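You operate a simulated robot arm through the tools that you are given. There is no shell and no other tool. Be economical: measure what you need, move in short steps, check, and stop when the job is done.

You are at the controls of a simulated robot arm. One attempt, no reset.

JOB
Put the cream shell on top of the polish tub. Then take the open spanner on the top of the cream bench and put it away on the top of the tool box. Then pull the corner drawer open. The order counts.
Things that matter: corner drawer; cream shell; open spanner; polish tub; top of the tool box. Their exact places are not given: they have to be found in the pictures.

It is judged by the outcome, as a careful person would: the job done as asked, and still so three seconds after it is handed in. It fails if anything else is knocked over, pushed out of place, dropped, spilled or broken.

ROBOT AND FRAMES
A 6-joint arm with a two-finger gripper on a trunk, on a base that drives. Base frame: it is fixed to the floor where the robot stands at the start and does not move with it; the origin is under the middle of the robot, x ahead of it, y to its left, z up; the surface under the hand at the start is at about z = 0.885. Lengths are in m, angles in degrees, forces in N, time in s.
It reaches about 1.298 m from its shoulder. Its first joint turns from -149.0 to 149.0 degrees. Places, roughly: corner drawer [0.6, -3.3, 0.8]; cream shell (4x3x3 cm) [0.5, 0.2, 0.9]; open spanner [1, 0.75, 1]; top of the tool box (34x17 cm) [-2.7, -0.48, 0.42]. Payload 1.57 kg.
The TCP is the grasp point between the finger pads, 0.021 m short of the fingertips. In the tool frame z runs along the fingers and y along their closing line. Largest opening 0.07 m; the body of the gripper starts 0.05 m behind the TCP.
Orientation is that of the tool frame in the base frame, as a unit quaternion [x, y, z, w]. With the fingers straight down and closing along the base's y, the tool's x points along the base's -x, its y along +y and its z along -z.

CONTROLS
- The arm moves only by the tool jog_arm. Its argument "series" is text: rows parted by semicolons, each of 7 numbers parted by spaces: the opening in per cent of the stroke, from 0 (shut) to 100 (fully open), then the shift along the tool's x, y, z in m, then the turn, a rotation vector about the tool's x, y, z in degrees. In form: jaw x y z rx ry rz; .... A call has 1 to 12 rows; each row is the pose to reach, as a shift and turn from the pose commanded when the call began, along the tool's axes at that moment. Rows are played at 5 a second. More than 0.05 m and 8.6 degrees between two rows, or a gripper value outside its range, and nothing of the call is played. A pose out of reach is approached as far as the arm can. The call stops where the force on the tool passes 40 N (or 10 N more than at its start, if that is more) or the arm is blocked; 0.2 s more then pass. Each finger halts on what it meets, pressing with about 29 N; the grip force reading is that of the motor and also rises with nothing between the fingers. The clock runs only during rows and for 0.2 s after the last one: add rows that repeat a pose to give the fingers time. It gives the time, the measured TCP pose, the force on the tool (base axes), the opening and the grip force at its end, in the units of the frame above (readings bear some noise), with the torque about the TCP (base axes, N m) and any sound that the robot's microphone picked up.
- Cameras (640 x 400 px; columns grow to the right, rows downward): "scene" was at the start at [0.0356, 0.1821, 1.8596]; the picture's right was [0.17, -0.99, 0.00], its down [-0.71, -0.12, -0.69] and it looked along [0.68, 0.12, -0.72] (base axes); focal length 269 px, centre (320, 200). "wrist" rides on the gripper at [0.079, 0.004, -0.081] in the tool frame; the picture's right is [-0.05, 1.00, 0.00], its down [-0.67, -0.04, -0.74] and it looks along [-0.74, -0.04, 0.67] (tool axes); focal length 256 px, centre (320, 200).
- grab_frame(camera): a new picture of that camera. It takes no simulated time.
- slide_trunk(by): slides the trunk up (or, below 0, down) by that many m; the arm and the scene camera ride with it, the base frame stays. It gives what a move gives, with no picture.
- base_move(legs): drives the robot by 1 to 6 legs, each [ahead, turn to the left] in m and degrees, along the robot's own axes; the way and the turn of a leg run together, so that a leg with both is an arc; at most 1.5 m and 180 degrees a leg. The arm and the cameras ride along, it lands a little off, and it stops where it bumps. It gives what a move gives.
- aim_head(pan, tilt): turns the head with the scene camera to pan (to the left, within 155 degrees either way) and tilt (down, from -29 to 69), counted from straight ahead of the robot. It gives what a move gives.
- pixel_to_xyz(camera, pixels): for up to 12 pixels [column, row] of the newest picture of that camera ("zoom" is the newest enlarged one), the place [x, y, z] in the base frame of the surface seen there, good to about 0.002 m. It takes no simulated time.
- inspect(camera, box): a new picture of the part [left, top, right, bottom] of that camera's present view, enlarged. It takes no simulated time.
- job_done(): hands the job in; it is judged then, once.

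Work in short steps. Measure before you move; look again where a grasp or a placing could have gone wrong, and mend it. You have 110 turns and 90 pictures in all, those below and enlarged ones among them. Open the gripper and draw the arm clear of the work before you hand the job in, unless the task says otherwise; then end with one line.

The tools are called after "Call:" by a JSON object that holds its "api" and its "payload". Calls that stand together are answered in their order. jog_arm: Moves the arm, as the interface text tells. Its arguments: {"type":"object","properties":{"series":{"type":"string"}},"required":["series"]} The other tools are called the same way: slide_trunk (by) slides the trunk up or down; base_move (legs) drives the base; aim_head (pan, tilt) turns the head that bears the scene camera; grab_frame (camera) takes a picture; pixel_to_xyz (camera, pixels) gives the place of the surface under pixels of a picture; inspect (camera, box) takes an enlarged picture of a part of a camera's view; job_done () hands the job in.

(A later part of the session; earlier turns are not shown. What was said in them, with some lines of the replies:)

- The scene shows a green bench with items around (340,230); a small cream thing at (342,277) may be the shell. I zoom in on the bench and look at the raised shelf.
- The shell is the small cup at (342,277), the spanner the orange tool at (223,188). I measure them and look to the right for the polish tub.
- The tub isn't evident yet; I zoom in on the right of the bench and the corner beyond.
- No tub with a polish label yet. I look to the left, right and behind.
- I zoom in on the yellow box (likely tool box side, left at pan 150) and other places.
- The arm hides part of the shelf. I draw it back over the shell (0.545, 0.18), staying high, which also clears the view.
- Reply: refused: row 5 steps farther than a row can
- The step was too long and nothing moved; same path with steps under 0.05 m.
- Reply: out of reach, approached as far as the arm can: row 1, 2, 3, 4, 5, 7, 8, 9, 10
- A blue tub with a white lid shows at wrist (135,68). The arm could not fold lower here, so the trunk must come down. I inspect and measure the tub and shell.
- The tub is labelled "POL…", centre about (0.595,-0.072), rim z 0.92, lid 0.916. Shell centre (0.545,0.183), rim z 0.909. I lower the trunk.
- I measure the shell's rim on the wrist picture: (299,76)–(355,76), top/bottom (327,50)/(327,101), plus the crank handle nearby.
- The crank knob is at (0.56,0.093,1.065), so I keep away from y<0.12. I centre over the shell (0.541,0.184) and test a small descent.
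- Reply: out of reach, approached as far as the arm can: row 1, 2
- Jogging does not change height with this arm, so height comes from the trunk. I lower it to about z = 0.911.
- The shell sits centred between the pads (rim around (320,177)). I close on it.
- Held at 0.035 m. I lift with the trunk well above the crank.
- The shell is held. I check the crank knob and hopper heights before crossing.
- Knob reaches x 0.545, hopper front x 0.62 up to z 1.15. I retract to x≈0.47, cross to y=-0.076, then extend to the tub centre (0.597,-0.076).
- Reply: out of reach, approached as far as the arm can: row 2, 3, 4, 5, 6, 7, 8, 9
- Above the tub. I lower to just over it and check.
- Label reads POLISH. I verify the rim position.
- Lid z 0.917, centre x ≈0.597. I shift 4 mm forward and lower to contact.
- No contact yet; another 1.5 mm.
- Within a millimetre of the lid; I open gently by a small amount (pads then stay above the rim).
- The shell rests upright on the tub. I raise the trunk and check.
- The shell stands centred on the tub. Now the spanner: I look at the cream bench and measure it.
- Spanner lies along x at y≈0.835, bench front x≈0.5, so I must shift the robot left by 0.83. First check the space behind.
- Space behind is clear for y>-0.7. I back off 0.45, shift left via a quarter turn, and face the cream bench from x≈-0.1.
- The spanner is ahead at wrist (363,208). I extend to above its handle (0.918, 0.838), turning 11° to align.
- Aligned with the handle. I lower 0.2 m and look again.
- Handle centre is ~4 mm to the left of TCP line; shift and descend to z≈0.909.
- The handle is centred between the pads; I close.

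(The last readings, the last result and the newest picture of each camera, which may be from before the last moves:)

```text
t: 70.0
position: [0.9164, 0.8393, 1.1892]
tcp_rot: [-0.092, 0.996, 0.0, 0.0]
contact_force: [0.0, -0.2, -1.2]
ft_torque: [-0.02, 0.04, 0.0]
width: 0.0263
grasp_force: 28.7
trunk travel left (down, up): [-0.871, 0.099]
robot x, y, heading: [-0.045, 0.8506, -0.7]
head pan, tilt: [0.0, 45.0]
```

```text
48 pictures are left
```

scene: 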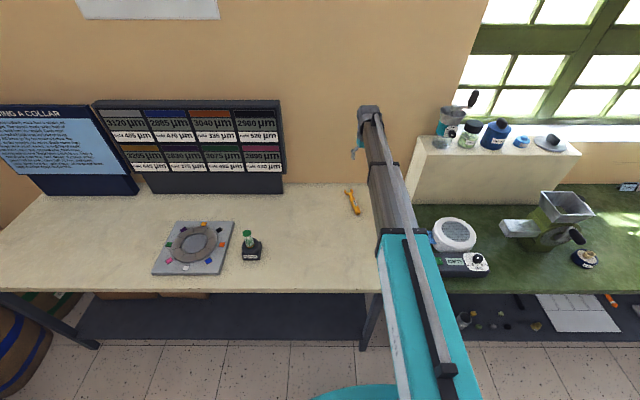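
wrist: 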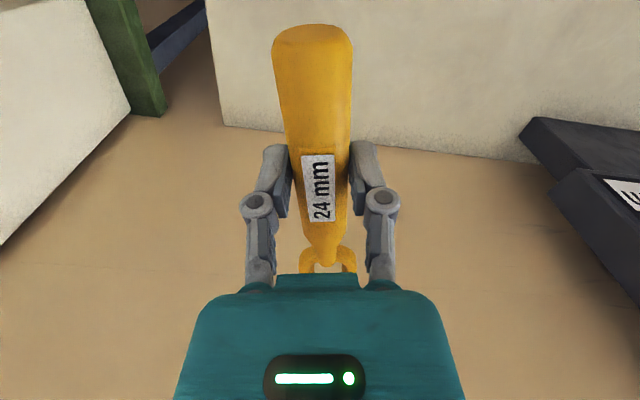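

Spanner is held. I retract the arm close to the robot and turn the hand back before driving.

Call:
{"api": "jog_arm", "payload": {"series": "10 0.04 0 0 0 0 0; 10 0.08 0 0 0 0 0; 10 0.12 0.005 0 0 0 4; 10 0.16 0.01 0 0 0 8; 10 0.20 0.01 0 0 0 11; 10 0.24 0.015 0 0 0 11; 10 0.28 0.015 0 0 0 11; 10 0.32 0.02 0 0 0 11; 10 0.36 0.02 0 0 0 11"}}

Call:
{"api": "base_move", "payload": {"legs": [[-0.4, 0], [0, 90]]}}

Call:
{"api": "aim_head", "payload": {"pan": 110, "tilt": 25}}

Call:
{"api": "grab_frame", "payload": {"camera": "scene"}}

```text
t: 72.0
position: [0.5577, 0.7887, 1.189]
tcp_rot: [0.004, 1.0, 0.001, 0.0]
contact_force: [0.5, 0.0, -0.6]
ft_torque: [0.02, 0.0, 0.0]
width: 0.0265
grasp_force: 28.6
trunk travel left (down, up): [-0.871, 0.099]
robot x, y, heading: [-0.0416, 0.851, -0.7]
head pan, tilt: [0.0, 45.0]
```

```text
t: 80.7
position: [-0.3967, 1.4576, 1.1894]
tcp_rot: [0.715, -0.699, 0.0, 0.0]
contact_force: [0.4, 0.5, -1.6]
ft_torque: [-0.03, 0.02, 0.03]
width: 0.0261
grasp_force: 29.3
trunk travel left (down, up): [-0.871, 0.099]
robot x, y, heading: [-0.4139, 0.8546, 90.6]
head pan, tilt: [0.0, 45.0]
```

```text
t: 82.6
position: [-0.3968, 1.4582, 1.1888]
tcp_rot: [0.715, -0.699, 0.0, 0.0]
contact_force: [-0.4, 0.4, -1.4]
ft_torque: [-0.03, -0.02, -0.02]
width: 0.0265
grasp_force: 29.0
trunk travel left (down, up): [-0.871, 0.099]
robot x, y, heading: [-0.4121, 0.8538, 90.5]
head pan, tilt: [110.0, 25.0]
```

```text
47 pictures are left
```

scene: 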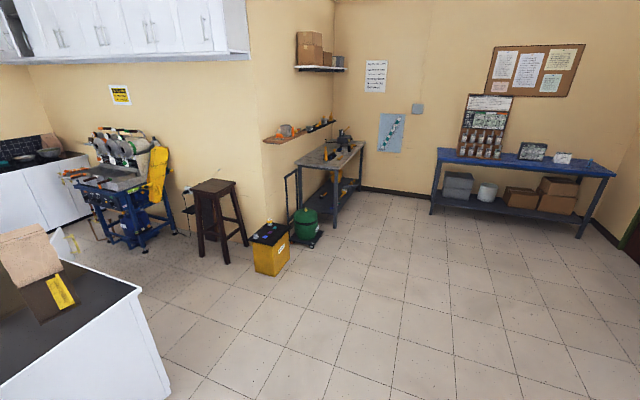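

Call:
{"api": "inspect", "payload": {"camera": "scene", "box": [230, 190, 330, 280]}}

Call:
{"api": "pixel_to_xyz", "payload": {"camera": "scene", "pixels": [[268, 235], [256, 236], [280, 236], [272, 272], [255, 270], [265, 226], [140, 290], [170, 395], [303, 215]]}}

```text
4.44 times, centred on (280, 235) of scene
```

zoom: 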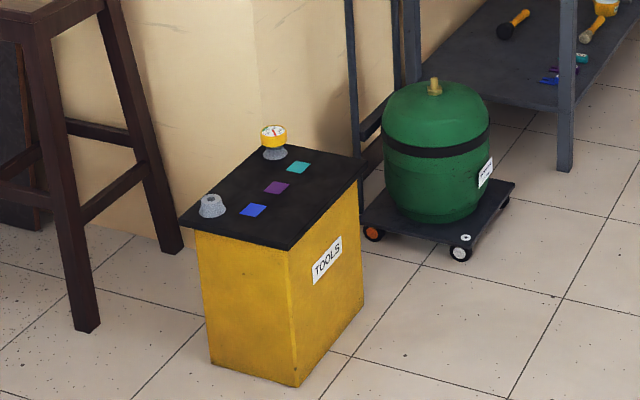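

```text
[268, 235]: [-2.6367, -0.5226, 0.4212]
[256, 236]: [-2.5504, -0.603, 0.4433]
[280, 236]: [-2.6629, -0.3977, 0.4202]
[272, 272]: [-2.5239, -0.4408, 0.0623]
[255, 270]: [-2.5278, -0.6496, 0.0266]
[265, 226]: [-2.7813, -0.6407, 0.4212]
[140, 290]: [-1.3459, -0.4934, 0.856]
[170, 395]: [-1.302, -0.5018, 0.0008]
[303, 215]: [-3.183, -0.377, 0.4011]
```

The yellow "TOOLS" box. I measure the corners, the gauge, the knob and stickers on its top.

Call:
{"api": "pixel_to_xyz", "payload": {"camera": "zoom", "pixels": [[186, 224], [288, 246], [360, 162], [298, 148], [275, 152], [274, 128], [212, 215], [211, 196], [253, 211], [276, 188], [298, 168], [320, 185]]}}

```text
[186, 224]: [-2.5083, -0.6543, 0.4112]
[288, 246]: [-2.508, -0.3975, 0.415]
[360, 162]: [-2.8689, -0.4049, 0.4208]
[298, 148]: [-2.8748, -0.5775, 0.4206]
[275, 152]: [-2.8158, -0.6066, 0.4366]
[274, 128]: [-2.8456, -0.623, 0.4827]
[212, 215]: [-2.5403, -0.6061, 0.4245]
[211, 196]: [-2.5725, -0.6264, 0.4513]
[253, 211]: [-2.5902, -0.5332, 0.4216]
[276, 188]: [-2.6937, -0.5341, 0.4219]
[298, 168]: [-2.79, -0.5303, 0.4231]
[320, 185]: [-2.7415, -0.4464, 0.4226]
```

Box top: x -2.51…-2.87, y -0.40…-0.65, z 0.421; knob and gauge lie along the back (y≈-0.61). Free strip is y≈-0.41…-0.52. I drive diagonally towards it, heading ≈210°, stopping with the target ~0.78 m ahead.

Call:
{"api": "base_move", "payload": {"legs": [[0, 120], [1.0, 0], [0.82, 0]]}}

Call:
{"api": "aim_head", "payload": {"pan": 10, "tilt": 55}}

Call:
{"api": "grab_frame", "payload": {"camera": "scene"}}

```text
t: 101.3
position: [-2.5138, -0.3367, 1.1885]
tcp_rot: [0.965, 0.261, 0.0, 0.0]
contact_force: [-0.7, -0.1, -1.1]
ft_torque: [0.02, -0.07, 0.0]
width: 0.0263
grasp_force: 28.7
trunk travel left (down, up): [-0.871, 0.099]
robot x, y, heading: [-1.9799, -0.0542, -150.4]
head pan, tilt: [110.0, 25.0]
```

```text
t: 103.0
position: [-2.5131, -0.3369, 1.1894]
tcp_rot: [0.965, 0.261, -0.001, 0.0]
contact_force: [0.2, 1.0, -1.9]
ft_torque: [0.02, -0.01, 0.03]
width: 0.0263
grasp_force: 29.3
trunk travel left (down, up): [-0.871, 0.099]
robot x, y, heading: [-1.9807, -0.0573, -150.5]
head pan, tilt: [10.0, 55.0]
```

```text
45 pictures are left
```

scene: 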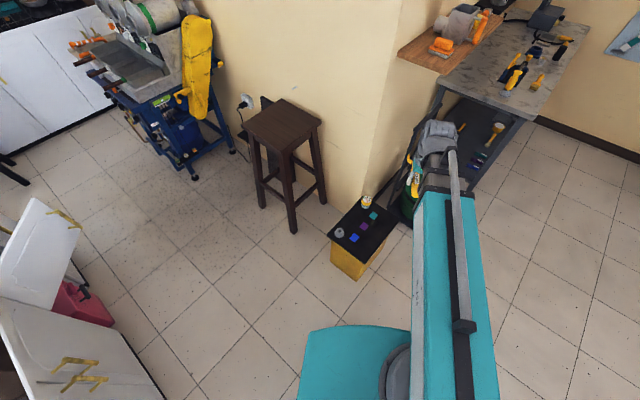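

I zoom in to refine the free area of the box top.

Call:
{"api": "inspect", "payload": {"camera": "scene", "box": [315, 190, 415, 252]}}

Call:
{"api": "pixel_to_xyz", "payload": {"camera": "zoom", "pixels": [[85, 270], [300, 370], [520, 190], [340, 90], [160, 290], [330, 90], [250, 310], [295, 240], [375, 165], [330, 310], [440, 215], [385, 262]]}}

```text
6.40 times, centred on (365, 221) of scene
```

zoom: 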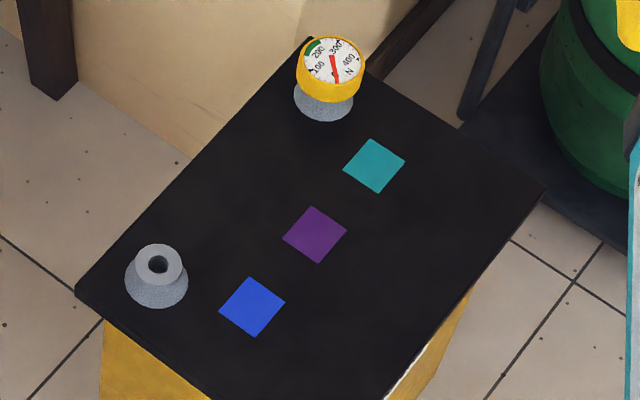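

```text
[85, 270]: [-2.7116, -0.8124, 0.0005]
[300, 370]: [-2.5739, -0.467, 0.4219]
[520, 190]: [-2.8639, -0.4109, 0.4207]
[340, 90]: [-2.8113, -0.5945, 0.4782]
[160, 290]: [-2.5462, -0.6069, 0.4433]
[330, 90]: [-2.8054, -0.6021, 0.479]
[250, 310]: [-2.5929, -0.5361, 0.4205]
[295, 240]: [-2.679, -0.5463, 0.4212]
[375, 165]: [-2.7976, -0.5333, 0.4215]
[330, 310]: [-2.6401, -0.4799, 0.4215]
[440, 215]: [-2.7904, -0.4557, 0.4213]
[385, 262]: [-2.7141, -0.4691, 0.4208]
```

I move the hand above the strip: TCP to (-2.662,-0.465), turning 30° so the spanner lies along x.

Call:
{"api": "jog_arm", "payload": {"series": "10 -0.04 0.007 0 0 0 6; 10 -0.08 0.014 0 0 0 12; 10 -0.12 0.021 0 0 0 18; 10 -0.16 0.028 0 0 0 24; 10 -0.193 0.0355 0 0 0 30.3; 10 -0.193 0.0355 0 0 0 30.3"}}

Call:
{"api": "slide_trunk", "payload": {"by": -0.5}}

Call:
{"api": "grab_frame", "payload": {"camera": "wrist"}}

Call:
{"api": "grab_frame", "payload": {"camera": "scene"}}

```text
t: 104.4
position: [-2.6626, -0.4644, 1.1899]
tcp_rot: [1.0, -0.001, 0.0, 0.0]
contact_force: [-0.3, 0.7, -1.2]
ft_torque: [-0.01, -0.01, -0.02]
width: 0.0262
grasp_force: 28.6
trunk travel left (down, up): [-0.871, 0.099]
robot x, y, heading: [-1.9762, -0.0575, -150.3]
head pan, tilt: [10.0, 55.0]
```

```text
refused: -0.5 is not a number from -0.4 to 0.4
```

```text
43 pictures are left
```

wrist: 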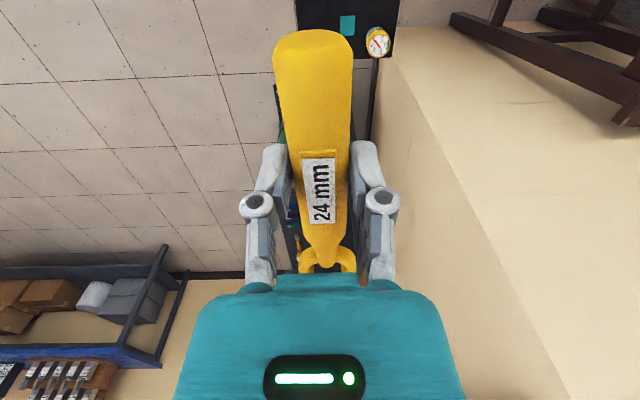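

```text
42 pictures are left
```

scene: 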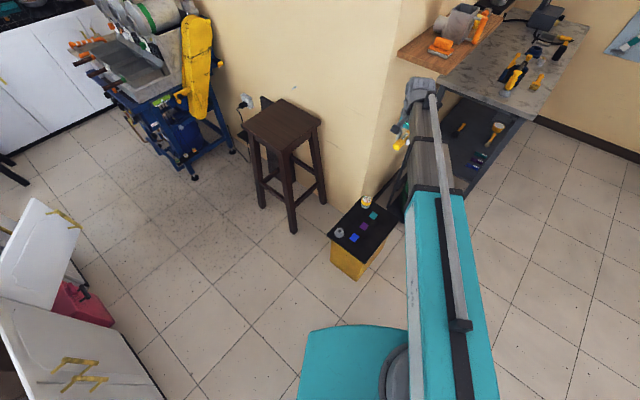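

Aligned; lower in two parts, first 0.4.

Call:
{"api": "slide_trunk", "payload": {"by": -0.4}}

Call:
{"api": "slide_trunk", "payload": {"by": -0.26}}

Call:
{"api": "grab_frame", "payload": {"camera": "wrist"}}

Call:
{"api": "grab_frame", "payload": {"camera": "scene"}}

```text
t: 108.3
position: [-2.6622, -0.4646, 0.7884]
tcp_rot: [1.0, -0.001, 0.001, 0.0]
contact_force: [0.3, 0.3, -1.9]
ft_torque: [0.0, -0.05, 0.01]
width: 0.026
grasp_force: 29.1
trunk travel left (down, up): [-0.471, 0.499]
robot x, y, heading: [-1.9766, -0.0569, -150.3]
head pan, tilt: [10.0, 55.0]
```

```text
t: 110.9
position: [-2.6622, -0.4641, 0.5302]
tcp_rot: [1.0, -0.001, 0.0, 0.0]
contact_force: [0.1, 0.2, -2.8]
ft_torque: [0.01, -0.04, 0.0]
width: 0.0264
grasp_force: 29.7
trunk travel left (down, up): [-0.211, 0.759]
robot x, y, heading: [-1.9795, -0.0544, -150.5]
head pan, tilt: [10.0, 55.0]
```

```text
41 pictures are left
```

wrist: 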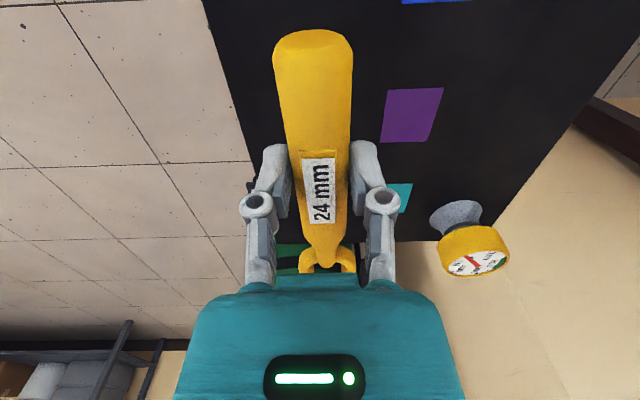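

```text
40 pictures are left
```

scene: 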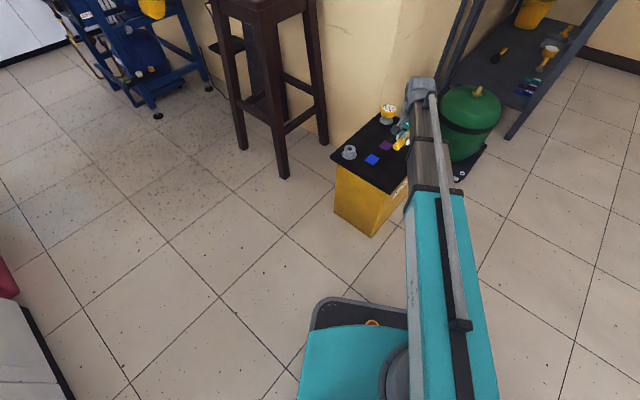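

Spanner hovers over the black top, clear of the gauge. I lower to just above contact.

Call:
{"api": "slide_trunk", "payload": {"by": -0.083}}

Call:
{"api": "grab_frame", "payload": {"camera": "wrist"}}

```text
t: 112.1
position: [-2.6626, -0.4636, 0.4464]
tcp_rot: [1.0, -0.001, 0.001, 0.0]
contact_force: [0.6, 0.8, -0.6]
ft_torque: [0.0, -0.03, 0.0]
width: 0.0262
grasp_force: 29.7
trunk travel left (down, up): [-0.128, 0.842]
robot x, y, heading: [-1.9791, -0.0574, -150.4]
head pan, tilt: [10.0, 55.0]
```

```text
39 pictures are left
```

wrist: 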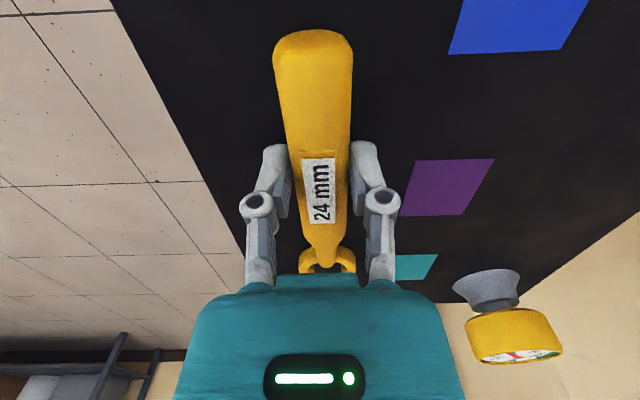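

One more millimetre, then open slowly and lift.

Call:
{"api": "slide_trunk", "payload": {"by": -0.0015}}

Call:
{"api": "jog_arm", "payload": {"series": "45 0 0 0 0 0 0; 55 0 0 0 0 0 0; 80 0 0 0 0 0 0; 80 0 0 0 0 0 0; 80 0 0 0 0 0 0"}}

Call:
{"api": "slide_trunk", "payload": {"by": 0.25}}

Call:
{"api": "grab_frame", "payload": {"camera": "wrist"}}

```text
t: 112.6
position: [-2.6631, -0.4645, 0.4454]
tcp_rot: [1.0, -0.001, -0.001, 0.0]
contact_force: [0.1, 0.9, -0.3]
ft_torque: [-0.03, 0.12, 0.07]
width: 0.0258
grasp_force: 28.7
trunk travel left (down, up): [-0.126, 0.844]
robot x, y, heading: [-1.9812, -0.0611, -150.6]
head pan, tilt: [10.0, 55.0]
```

```text
t: 113.8
position: [-2.6623, -0.4648, 0.4443]
tcp_rot: [1.0, -0.001, 0.0, 0.001]
contact_force: [0.4, 0.7, 0.4]
ft_torque: [0.01, -0.01, 0.04]
width: 0.056
grasp_force: 0.1
trunk travel left (down, up): [-0.126, 0.844]
robot x, y, heading: [-1.9765, -0.0568, -150.2]
head pan, tilt: [10.0, 55.0]
```

```text
t: 116.4
position: [-2.6626, -0.464, 0.696]
tcp_rot: [1.0, -0.001, 0.0, -0.001]
contact_force: [0.6, 0.2, -0.2]
ft_torque: [0.04, 0.0, -0.01]
width: 0.056
grasp_force: 0.1
trunk travel left (down, up): [-0.376, 0.594]
robot x, y, heading: [-1.9782, -0.057, -150.2]
head pan, tilt: [10.0, 55.0]
```

```text
38 pictures are left
```

wrist: 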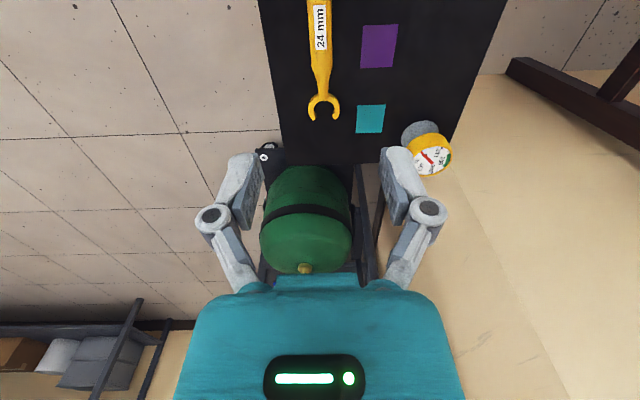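

The spanner lies on the tool box top. I raise, tuck the arm, and drive towards the corridor between island and counter.

Call:
{"api": "slide_trunk", "payload": {"by": 0.4}}

Call:
{"api": "slide_trunk", "payload": {"by": 0.12}}

Call:
{"api": "jog_arm", "payload": {"series": "80 0.04 -0.025 0 0 0 -6; 80 0.08 -0.05 0 0 0 -12; 80 0.12 -0.075 0 0 0 -18; 80 0.15 -0.1 0 0 0 -24; 80 0.16 -0.11 0 0 0 -30"}}

Call:
{"api": "base_move", "payload": {"legs": [[0, 159.5], [1.0, 0], [0.65, 0], [0, -69], [0.62, 0], [0, -30]]}}

Call:
{"api": "aim_head", "payload": {"pan": 20, "tilt": 35}}

Call:
{"api": "grab_frame", "payload": {"camera": "scene"}}

```text
t: 120.2
position: [-2.6629, -0.4645, 1.0939]
tcp_rot: [1.0, -0.001, 0.0, 0.0]
contact_force: [-0.5, -0.6, 0.5]
ft_torque: [0.02, -0.02, 0.0]
width: 0.0562
grasp_force: 0.1
trunk travel left (down, up): [-0.776, 0.194]
robot x, y, heading: [-1.9757, -0.0551, -150.4]
head pan, tilt: [10.0, 55.0]
```

```text
t: 121.7
position: [-2.6624, -0.4644, 1.2152]
tcp_rot: [1.0, -0.001, 0.0, 0.0]
contact_force: [-0.2, -1.5, 0.1]
ft_torque: [-0.03, -0.01, 0.01]
width: 0.0558
grasp_force: 0.0
trunk travel left (down, up): [-0.896, 0.074]
robot x, y, heading: [-1.9792, -0.0596, -150.5]
head pan, tilt: [10.0, 55.0]
```

```text
t: 122.9
position: [-2.5014, -0.3559, 1.2156]
tcp_rot: [0.966, 0.26, 0.0, 0.0]
contact_force: [-0.3, -0.4, 0.3]
ft_torque: [0.03, 0.01, 0.01]
width: 0.0557
grasp_force: 0.1
trunk travel left (down, up): [-0.896, 0.074]
robot x, y, heading: [-1.9803, -0.0551, -150.3]
head pan, tilt: [10.0, 55.0]
```

```text
t: 153.4
position: [-0.045, -0.905, 1.2147]
tcp_rot: [0.701, 0.713, 0.001, 0.0]
contact_force: [-0.4, -0.4, -0.2]
ft_torque: [0.02, -0.01, 0.04]
width: 0.0561
grasp_force: 0.0
trunk travel left (down, up): [-0.896, 0.074]
robot x, y, heading: [-0.0527, -0.3064, -89.2]
head pan, tilt: [10.0, 55.0]
```

```text
t: 154.2
position: [-0.0438, -0.9053, 1.2152]
tcp_rot: [0.701, 0.713, 0.0, 0.0]
contact_force: [0.0, -0.3, -0.1]
ft_torque: [0.0, -0.03, 0.03]
width: 0.0561
grasp_force: 0.0
trunk travel left (down, up): [-0.896, 0.074]
robot x, y, heading: [-0.0495, -0.305, -89.2]
head pan, tilt: [20.0, 35.0]
```

```text
37 pictures are left
```

scene: 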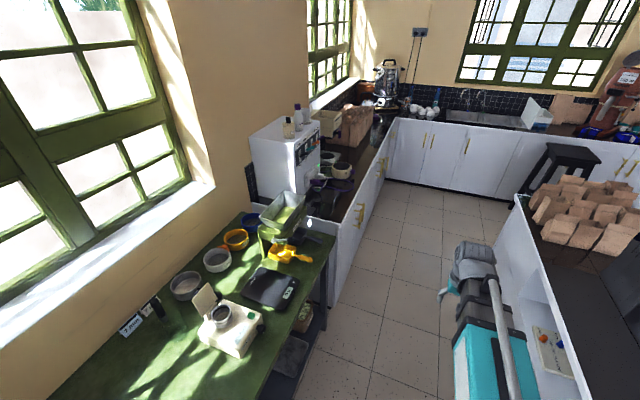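

Corridor is clear. I drive 1.5 m forward and look at the drawer.

Call:
{"api": "base_move", "payload": {"legs": [[1.4, -0.5]]}}

Call:
{"api": "aim_head", "payload": {"pan": 30, "tilt": 45}}

Call:
{"api": "grab_frame", "payload": {"camera": "scene"}}

```text
t: 162.8
position: [-0.0311, -2.3069, 1.2145]
tcp_rot: [0.702, 0.712, -0.001, 0.0]
contact_force: [-0.4, -0.1, 1.2]
ft_torque: [-0.04, 0.01, 0.03]
width: 0.056
grasp_force: 0.0
trunk travel left (down, up): [-0.896, 0.074]
robot x, y, heading: [-0.0375, -1.7014, -89.7]
head pan, tilt: [20.0, 35.0]
```

```text
t: 163.5
position: [-0.0325, -2.3075, 1.2156]
tcp_rot: [0.702, 0.712, 0.0, 0.0]
contact_force: [-0.6, 0.0, 0.9]
ft_torque: [-0.02, -0.01, -0.02]
width: 0.0558
grasp_force: 0.0
trunk travel left (down, up): [-0.896, 0.074]
robot x, y, heading: [-0.0379, -1.7003, -89.5]
head pan, tilt: [30.0, 45.0]
```

```text
36 pictures are left
```

scene: 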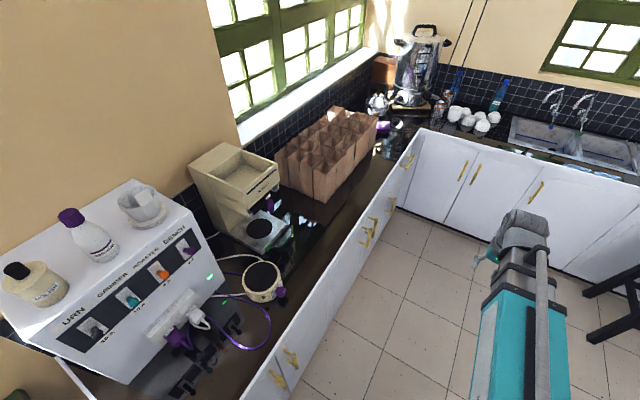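

Call:
{"api": "inspect", "payload": {"camera": "scene", "box": [330, 120, 450, 270]}}

Call:
{"api": "pixel_to_xyz", "payload": {"camera": "scene", "pixels": [[408, 160], [405, 166], [365, 240], [374, 225], [415, 145], [340, 250], [400, 195], [288, 355], [560, 280], [450, 200]]}}

```text
2.67 times, centred on (390, 195) of scene
```

zoom: 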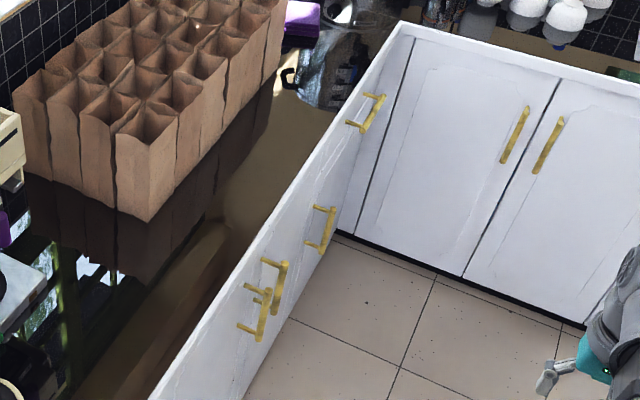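

```text
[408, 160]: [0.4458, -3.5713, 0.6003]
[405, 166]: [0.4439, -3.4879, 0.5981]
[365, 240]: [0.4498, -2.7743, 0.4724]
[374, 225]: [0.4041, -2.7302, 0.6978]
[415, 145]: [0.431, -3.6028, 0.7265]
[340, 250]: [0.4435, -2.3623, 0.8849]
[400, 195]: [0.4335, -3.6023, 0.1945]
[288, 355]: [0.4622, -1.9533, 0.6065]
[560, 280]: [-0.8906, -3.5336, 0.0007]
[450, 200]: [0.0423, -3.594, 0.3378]
```

I measure the corner handle's bar, seen at zoom (365,130)–(383,95).

Call:
{"api": "pixel_to_xyz", "payload": {"camera": "zoom", "pixels": [[366, 129], [373, 113], [382, 97], [350, 123], [368, 96], [328, 225], [330, 210], [322, 250], [380, 140], [345, 190], [400, 30]]}}

Call:
{"api": "inspect", "payload": {"camera": "scene", "box": [370, 130, 430, 190]}}

```text
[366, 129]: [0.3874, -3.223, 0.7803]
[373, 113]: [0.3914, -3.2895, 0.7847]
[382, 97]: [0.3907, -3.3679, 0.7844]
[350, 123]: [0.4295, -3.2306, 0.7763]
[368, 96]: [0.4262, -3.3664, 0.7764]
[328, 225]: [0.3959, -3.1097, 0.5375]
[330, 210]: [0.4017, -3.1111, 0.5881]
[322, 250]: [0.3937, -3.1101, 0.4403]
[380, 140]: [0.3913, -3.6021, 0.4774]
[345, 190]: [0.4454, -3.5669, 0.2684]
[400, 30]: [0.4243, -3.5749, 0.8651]
```

```text
6.67 times, centred on (400, 160) of scene
```

zoom: 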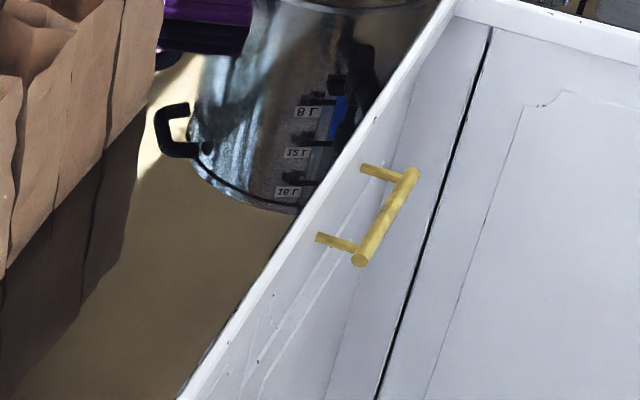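

The corner drawer's handle is a bar along y, centre (0.394,-3.295,0.78), face at x≈0.445, counter edge close above. I drive 0.8 m on, staying parallel, so that the hand can reach it sideways; then I test tilting the hand.

Call:
{"api": "base_move", "payload": {"legs": [[0.8, 0]]}}

Call:
{"api": "jog_arm", "payload": {"series": "60 0 0.03 0 -5 0 0; 60 0 0.06 0 -10 0 0; 60 0 0.09 0 -15 0 0; 60 0 0.12 0 -20 0 0; 60 0 0.15 0 -25 0 0; 60 0 0.18 0 -25 0 0"}}

Call:
{"api": "aim_head", "payload": {"pan": 30, "tilt": 50}}

Call:
{"api": "grab_frame", "payload": {"camera": "scene"}}

```text
t: 168.7
position: [-0.0123, -3.106, 1.2147]
tcp_rot: [0.698, 0.716, 0.0, 0.0]
contact_force: [-0.2, 0.4, -0.1]
ft_torque: [0.0, 0.0, -0.02]
width: 0.0558
grasp_force: 0.0
trunk travel left (down, up): [-0.896, 0.074]
robot x, y, heading: [-0.0251, -2.5011, -88.9]
head pan, tilt: [30.0, 45.0]
```

```text
t: 170.1
position: [0.17, -3.0998, 1.2327]
tcp_rot: [0.682, 0.698, 0.155, 0.151]
contact_force: [-0.3, -0.7, 0.9]
ft_torque: [-0.05, -0.02, 0.03]
width: 0.042
grasp_force: 0.0
out of reach, approached as far as the arm can: row 3, 4, 5, 6
trunk travel left (down, up): [-0.896, 0.074]
robot x, y, heading: [-0.0272, -2.5038, -88.9]
head pan, tilt: [30.0, 45.0]
```

```text
t: 170.8
position: [0.1689, -3.0997, 1.2322]
tcp_rot: [0.681, 0.699, 0.154, 0.151]
contact_force: [1.1, -0.4, -0.3]
ft_torque: [0.01, 0.01, 0.01]
width: 0.0417
grasp_force: 0.1
trunk travel left (down, up): [-0.896, 0.074]
robot x, y, heading: [-0.0265, -2.502, -89.0]
head pan, tilt: [30.0, 50.0]
```

```text
33 pictures are left
```

scene: 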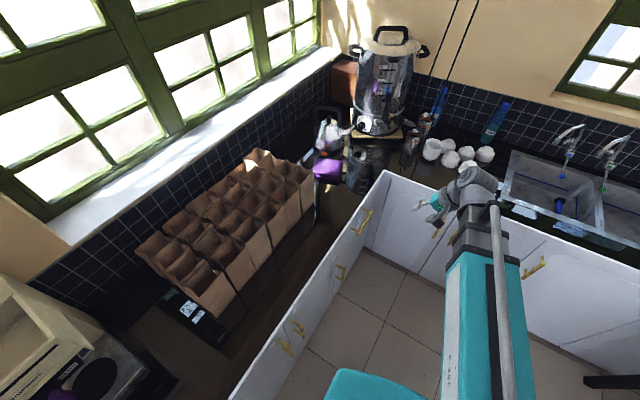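

Tilting works (25°). I remeasure the handle from here at (362,222).

Call:
{"api": "inspect", "payload": {"camera": "scene", "box": [330, 190, 400, 250]}}

```text
6.67 times, centred on (365, 220) of scene
```

zoom: 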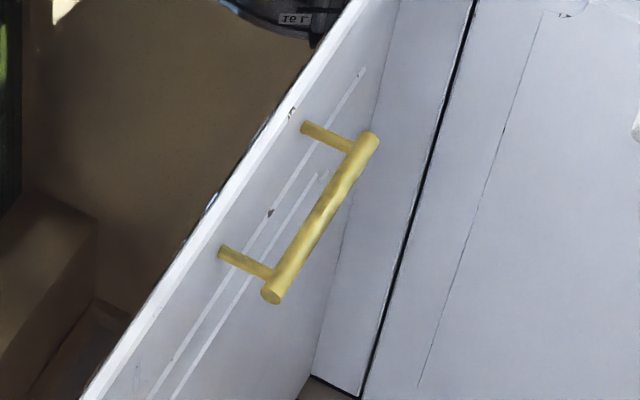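

Call:
{"api": "pixel_to_xyz", "payload": {"camera": "zoom", "pixels": [[310, 218], [320, 225], [303, 212], [273, 290], [368, 140], [230, 258], [310, 130], [280, 200], [262, 190], [230, 215], [205, 215], [245, 180]]}}

```text
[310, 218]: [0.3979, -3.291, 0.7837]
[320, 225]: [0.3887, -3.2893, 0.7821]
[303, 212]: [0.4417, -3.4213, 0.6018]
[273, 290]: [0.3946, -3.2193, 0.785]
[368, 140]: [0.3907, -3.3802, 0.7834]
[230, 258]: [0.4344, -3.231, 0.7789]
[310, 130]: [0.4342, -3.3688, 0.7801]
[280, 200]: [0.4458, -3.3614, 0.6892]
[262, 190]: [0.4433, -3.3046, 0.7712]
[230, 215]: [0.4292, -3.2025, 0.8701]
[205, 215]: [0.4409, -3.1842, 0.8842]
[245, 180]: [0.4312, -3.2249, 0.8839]
```

Bar centre ≈(0.397,-3.293,0.777), counter edge at x 0.429. I'll hang over x=0.390 with a 15° tilt and ~0.034 opening so one finger drops behind the bar.

Call:
{"api": "jog_arm", "payload": {"series": "49 -0.028 0.028 0.013 2 0 0; 49 -0.057 0.056 0.026 4 0 0; 49 -0.085 0.084 0.039 6 0 0; 49 -0.113 0.112 0.052 8 0 0; 49 -0.142 0.14 0.065 10 0 0; 49 -0.17 0.168 0.078 10 0 0; 49 -0.198 0.196 0.091 10 0 0; 49 -0.198 0.196 0.091 10 0 0"}}

```text
t: 172.6
position: [0.385, -3.2922, 1.2213]
tcp_rot: [0.693, 0.709, 0.094, 0.091]
contact_force: [-1.2, 0.2, -0.3]
ft_torque: [-0.04, -0.02, 0.01]
width: 0.034
grasp_force: 0.2
out of reach, approached as far as the arm can: row 2, 3, 4, 5, 6, 7, 8
trunk travel left (down, up): [-0.896, 0.074]
robot x, y, heading: [-0.0266, -2.5026, -89.1]
head pan, tilt: [30.0, 50.0]
```

Nearly there; I lower 0.3 m (still above the counter level) and check with the wrist camera.

Call:
{"api": "slide_trunk", "payload": {"by": -0.29}}

Call:
{"api": "grab_frame", "payload": {"camera": "wrist"}}

Call:
{"api": "grab_frame", "payload": {"camera": "scene"}}

```text
t: 175.5
position: [0.3856, -3.2923, 0.9309]
tcp_rot: [0.692, 0.71, 0.094, 0.09]
contact_force: [-0.7, 0.6, -0.3]
ft_torque: [0.0, -0.02, 0.01]
width: 0.0342
grasp_force: 0.0
trunk travel left (down, up): [-0.606, 0.364]
robot x, y, heading: [-0.0271, -2.5026, -88.8]
head pan, tilt: [30.0, 50.0]
```

```text
31 pictures are left
```

wrist: 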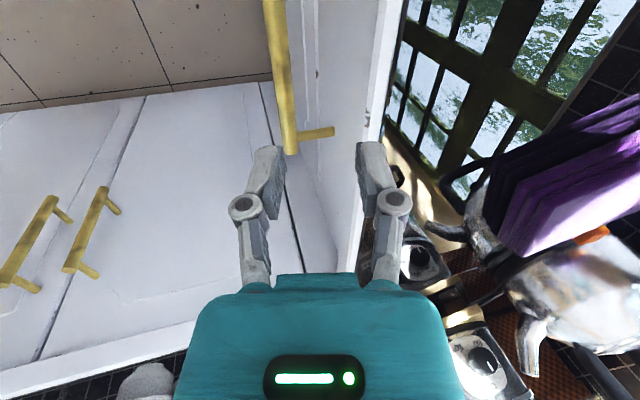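

```text
30 pictures are left
```

scene: 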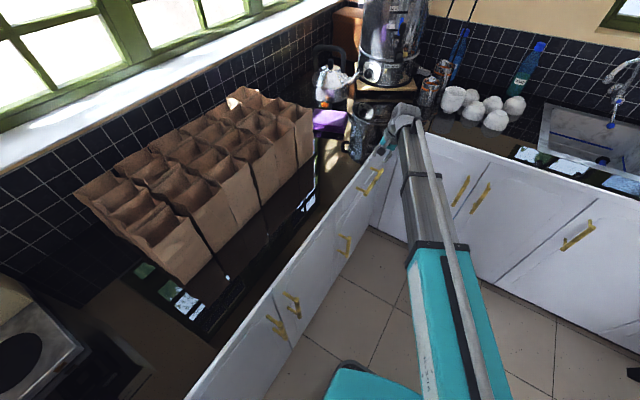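

I measure bar and counter edge in this wrist picture.

Call:
{"api": "pixel_to_xyz", "payload": {"camera": "wrist", "pixels": [[288, 100], [280, 60], [275, 20], [297, 60], [287, 145], [320, 132], [378, 60], [370, 115], [400, 60], [350, 230], [340, 100], [366, 100]]}}

```text
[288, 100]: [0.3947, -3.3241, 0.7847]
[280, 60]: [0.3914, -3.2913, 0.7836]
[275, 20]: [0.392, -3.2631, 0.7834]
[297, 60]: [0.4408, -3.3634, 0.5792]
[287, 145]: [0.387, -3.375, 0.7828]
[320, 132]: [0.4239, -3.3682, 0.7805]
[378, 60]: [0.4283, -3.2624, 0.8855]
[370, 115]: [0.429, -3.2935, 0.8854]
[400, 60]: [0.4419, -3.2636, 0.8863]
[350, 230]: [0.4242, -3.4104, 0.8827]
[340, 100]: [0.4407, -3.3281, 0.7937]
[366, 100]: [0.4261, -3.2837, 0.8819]
```

Counter edge x≈0.427, bar x≈0.386–0.402. I shift 2 mm and lower to just above the bar.

Call:
{"api": "jog_arm", "payload": {"series": "49 0 0.002 0 0 0 0"}}

Call:
{"api": "slide_trunk", "payload": {"by": -0.112}}

Call:
{"api": "grab_frame", "payload": {"camera": "wrist"}}

```text
t: 175.9
position: [0.3879, -3.2928, 0.9309]
tcp_rot: [0.692, 0.71, 0.093, 0.091]
contact_force: [0.7, -0.9, -0.6]
ft_torque: [-0.02, 0.01, 0.01]
width: 0.034
grasp_force: 0.1
trunk travel left (down, up): [-0.606, 0.364]
robot x, y, heading: [-0.0255, -2.5027, -89.1]
head pan, tilt: [30.0, 50.0]
```

```text
t: 177.3
position: [0.3874, -3.2924, 0.8203]
tcp_rot: [0.692, 0.71, 0.093, 0.091]
contact_force: [-0.6, -0.5, -0.8]
ft_torque: [-0.01, 0.01, -0.01]
width: 0.0342
grasp_force: 0.0
trunk travel left (down, up): [-0.494, 0.476]
robot x, y, heading: [-0.0271, -2.5035, -89.1]
head pan, tilt: [30.0, 50.0]
```

```text
29 pictures are left
```

wrist: 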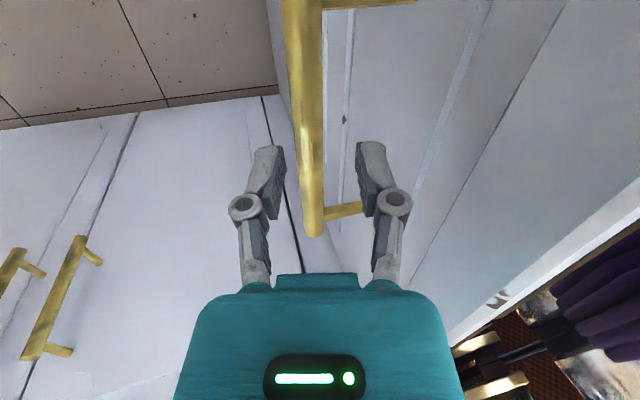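

The bar lies between the fingers; the descent will move it toward the middle. Lower to z≈0.782.

Call:
{"api": "slide_trunk", "payload": {"by": -0.038}}

Call:
{"api": "grab_frame", "payload": {"camera": "wrist"}}

```text
t: 178.1
position: [0.3876, -3.2926, 0.7807]
tcp_rot: [0.692, 0.71, 0.094, 0.091]
contact_force: [-0.4, 0.0, 0.1]
ft_torque: [-0.02, -0.01, 0.01]
width: 0.0344
grasp_force: 0.0
trunk travel left (down, up): [-0.456, 0.514]
robot x, y, heading: [-0.026, -2.4988, -88.8]
head pan, tilt: [30.0, 50.0]
```

```text
28 pictures are left
```

wrist: 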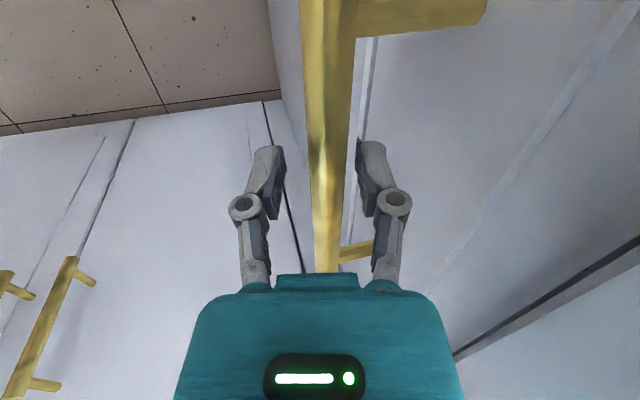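

Bar is centred in the grip. I close on it.

Call:
{"api": "jog_arm", "payload": {"series": "35 0 0 0 0 0 0; 20 0 0 0 0 0 0; 15 0 0 0 0 0 0; 15 0 0 0 0 0 0"}}

Call:
{"api": "jog_arm", "payload": {"series": "15 0.0005 -0.0193 -0.0052 0 0 0; 15 0.001 -0.0386 -0.0104 0 0 0; 15 0.0015 -0.058 -0.0155 0 0 0; 15 0.002 -0.0773 -0.0207 0 0 0; 15 0.0025 -0.0966 -0.0259 0 0 0"}}

Call:
{"api": "grab_frame", "payload": {"camera": "scene"}}

```text
t: 179.1
position: [0.3874, -3.2918, 0.781]
tcp_rot: [0.692, 0.71, 0.094, 0.09]
contact_force: [1.5, -0.4, 3.7]
ft_torque: [0.24, -0.02, -0.49]
width: 0.0196
grasp_force: 32.1
trunk travel left (down, up): [-0.456, 0.514]
robot x, y, heading: [-0.0304, -2.5054, -88.5]
head pan, tilt: [30.0, 50.0]
```

```text
t: 180.3
position: [0.2893, -3.2907, 0.7798]
tcp_rot: [0.692, 0.71, 0.093, 0.089]
contact_force: [-2.2, 8.9, -1.2]
ft_torque: [-0.04, -0.12, -0.62]
width: 0.0198
grasp_force: 31.7
trunk travel left (down, up): [-0.456, 0.514]
robot x, y, heading: [-0.0257, -2.4969, -88.9]
head pan, tilt: [30.0, 50.0]
```

```text
27 pictures are left
```

scene: 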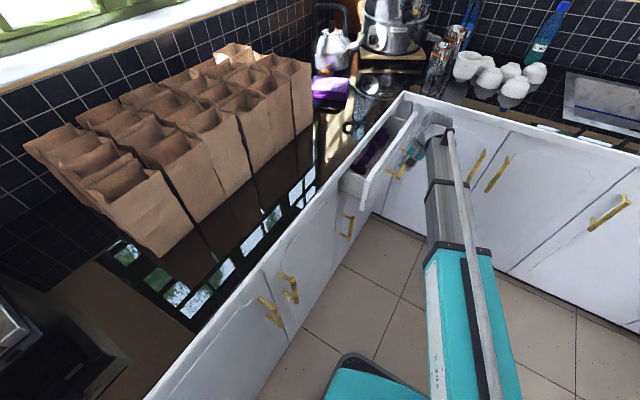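

The drawer has come out 0.1 m. I check whether it will clear the far counter's door handles as it opens further.

Call:
{"api": "inspect", "payload": {"camera": "scene", "box": [320, 80, 520, 240]}}

Call:
{"api": "pixel_to_xyz", "payload": {"camera": "scene", "pixels": [[415, 115], [407, 135], [366, 205], [480, 152], [472, 176], [497, 170], [395, 150], [362, 175], [388, 175]]}}

```text
2.50 times, centred on (420, 160) of scene
```

zoom: 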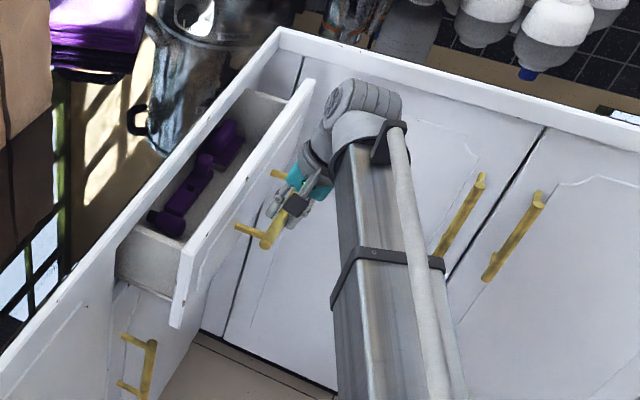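

```text
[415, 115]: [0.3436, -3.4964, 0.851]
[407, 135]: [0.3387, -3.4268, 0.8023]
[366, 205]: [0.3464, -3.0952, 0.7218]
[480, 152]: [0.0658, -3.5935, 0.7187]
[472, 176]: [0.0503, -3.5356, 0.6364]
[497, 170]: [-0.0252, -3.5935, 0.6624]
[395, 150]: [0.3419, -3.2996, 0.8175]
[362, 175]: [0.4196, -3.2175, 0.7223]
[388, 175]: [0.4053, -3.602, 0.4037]
```

It clears (drawer end y≈-3.50, handles reach y≈-3.536). I pull 0.16 m more, smoothly.

Call:
{"api": "jog_arm", "payload": {"series": "15 0.0005 -0.0193 -0.0052 0 0 0; 15 0.001 -0.0386 -0.0104 0 0 0; 15 0.0015 -0.058 -0.0155 0 0 0; 15 0.002 -0.0773 -0.0207 0 0 0; 15 0.0025 -0.0966 -0.0259 0 0 0; 15 0.003 -0.116 -0.031 0 0 0; 15 0.0035 -0.135 -0.0363 0 0 0; 15 0.004 -0.1545 -0.0414 0 0 0"}}

Call:
{"api": "grab_frame", "payload": {"camera": "scene"}}

```text
t: 182.1
position: [0.126, -3.2916, 0.7816]
tcp_rot: [0.692, 0.71, 0.093, 0.09]
contact_force: [-2.1, 22.3, -3.6]
ft_torque: [0.25, -0.02, -0.5]
width: 0.0195
grasp_force: 31.4
trunk travel left (down, up): [-0.456, 0.514]
robot x, y, heading: [-0.0266, -2.502, -88.9]
head pan, tilt: [30.0, 50.0]
```

```text
25 pictures are left
```

scene: 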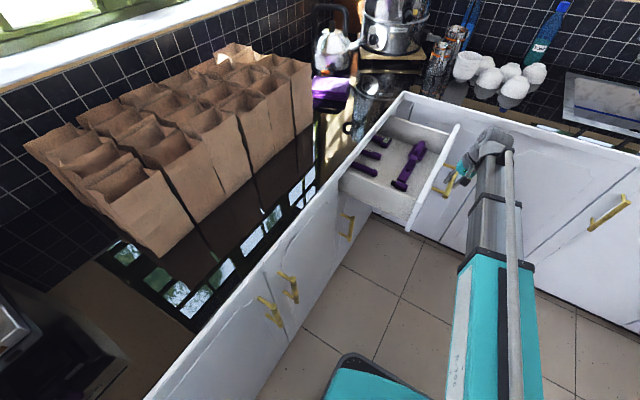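

Drawer is open about 0.26 m. I open the fingers and lift straight up off the bar.

Call:
{"api": "jog_arm", "payload": {"series": "35 0 0 0 0 0 0; 55 0 0 0 0 0 0; 62 0 0 0 0 0 0; 62 0 0 0 0 0 0"}}

Call:
{"api": "grab_frame", "payload": {"camera": "wrist"}}

```text
t: 183.1
position: [0.1278, -3.2929, 0.7812]
tcp_rot: [0.692, 0.71, 0.093, 0.091]
contact_force: [0.0, 0.2, -0.7]
ft_torque: [0.01, 0.01, -0.02]
width: 0.0433
grasp_force: 0.0
trunk travel left (down, up): [-0.456, 0.514]
robot x, y, heading: [-0.0243, -2.5024, -88.7]
head pan, tilt: [30.0, 50.0]
```

```text
24 pictures are left
```

wrist: 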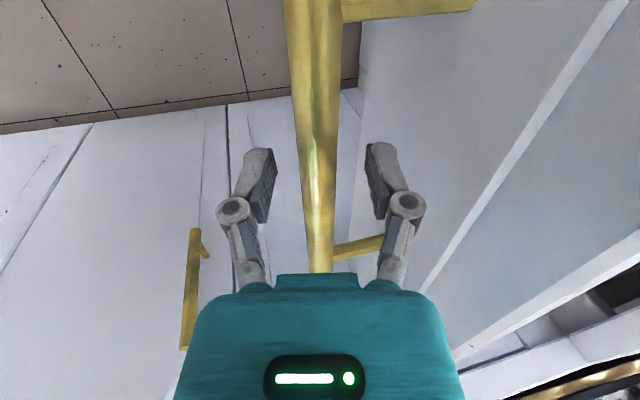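

Bar is free and centred. I nudge 4 mm away and raise.

Call:
{"api": "jog_arm", "payload": {"series": "62 0 -0.004 0 0 0 0"}}

Call:
{"api": "slide_trunk", "payload": {"by": 0.3}}

Call:
{"api": "grab_frame", "payload": {"camera": "scene"}}

```text
t: 183.5
position: [0.1236, -3.2929, 0.7813]
tcp_rot: [0.692, 0.71, 0.094, 0.091]
contact_force: [0.0, -0.2, -0.2]
ft_torque: [0.02, 0.0, 0.03]
width: 0.0433
grasp_force: 0.1
trunk travel left (down, up): [-0.456, 0.514]
robot x, y, heading: [-0.0284, -2.4999, -88.6]
head pan, tilt: [30.0, 50.0]
```

```text
t: 186.5
position: [0.1245, -3.2931, 1.0808]
tcp_rot: [0.692, 0.71, 0.094, 0.092]
contact_force: [-0.2, -0.5, 0.7]
ft_torque: [0.04, 0.04, -0.03]
width: 0.0435
grasp_force: 0.0
trunk travel left (down, up): [-0.756, 0.214]
robot x, y, heading: [-0.029, -2.5029, -88.6]
head pan, tilt: [30.0, 50.0]
```

```text
23 pictures are left
```

scene: 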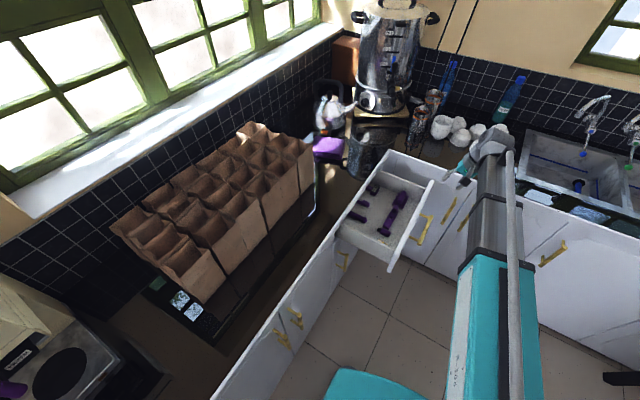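

The drawer stays open with its contents in place, and the arm is clear with the fingers open. I hand the job in.

Call:
{"api": "job_done", "payload": {}}

```text
The job is handed in.
```

I put the cream shell on the polish tub, laid the open spanner on top of the tool box, then pulled the corner drawer open about 0.26 m, and handed the job in. The pictures I took along the way showed nothing else disturbed, though I did not re-photograph the tub or the tool box just before handing in.
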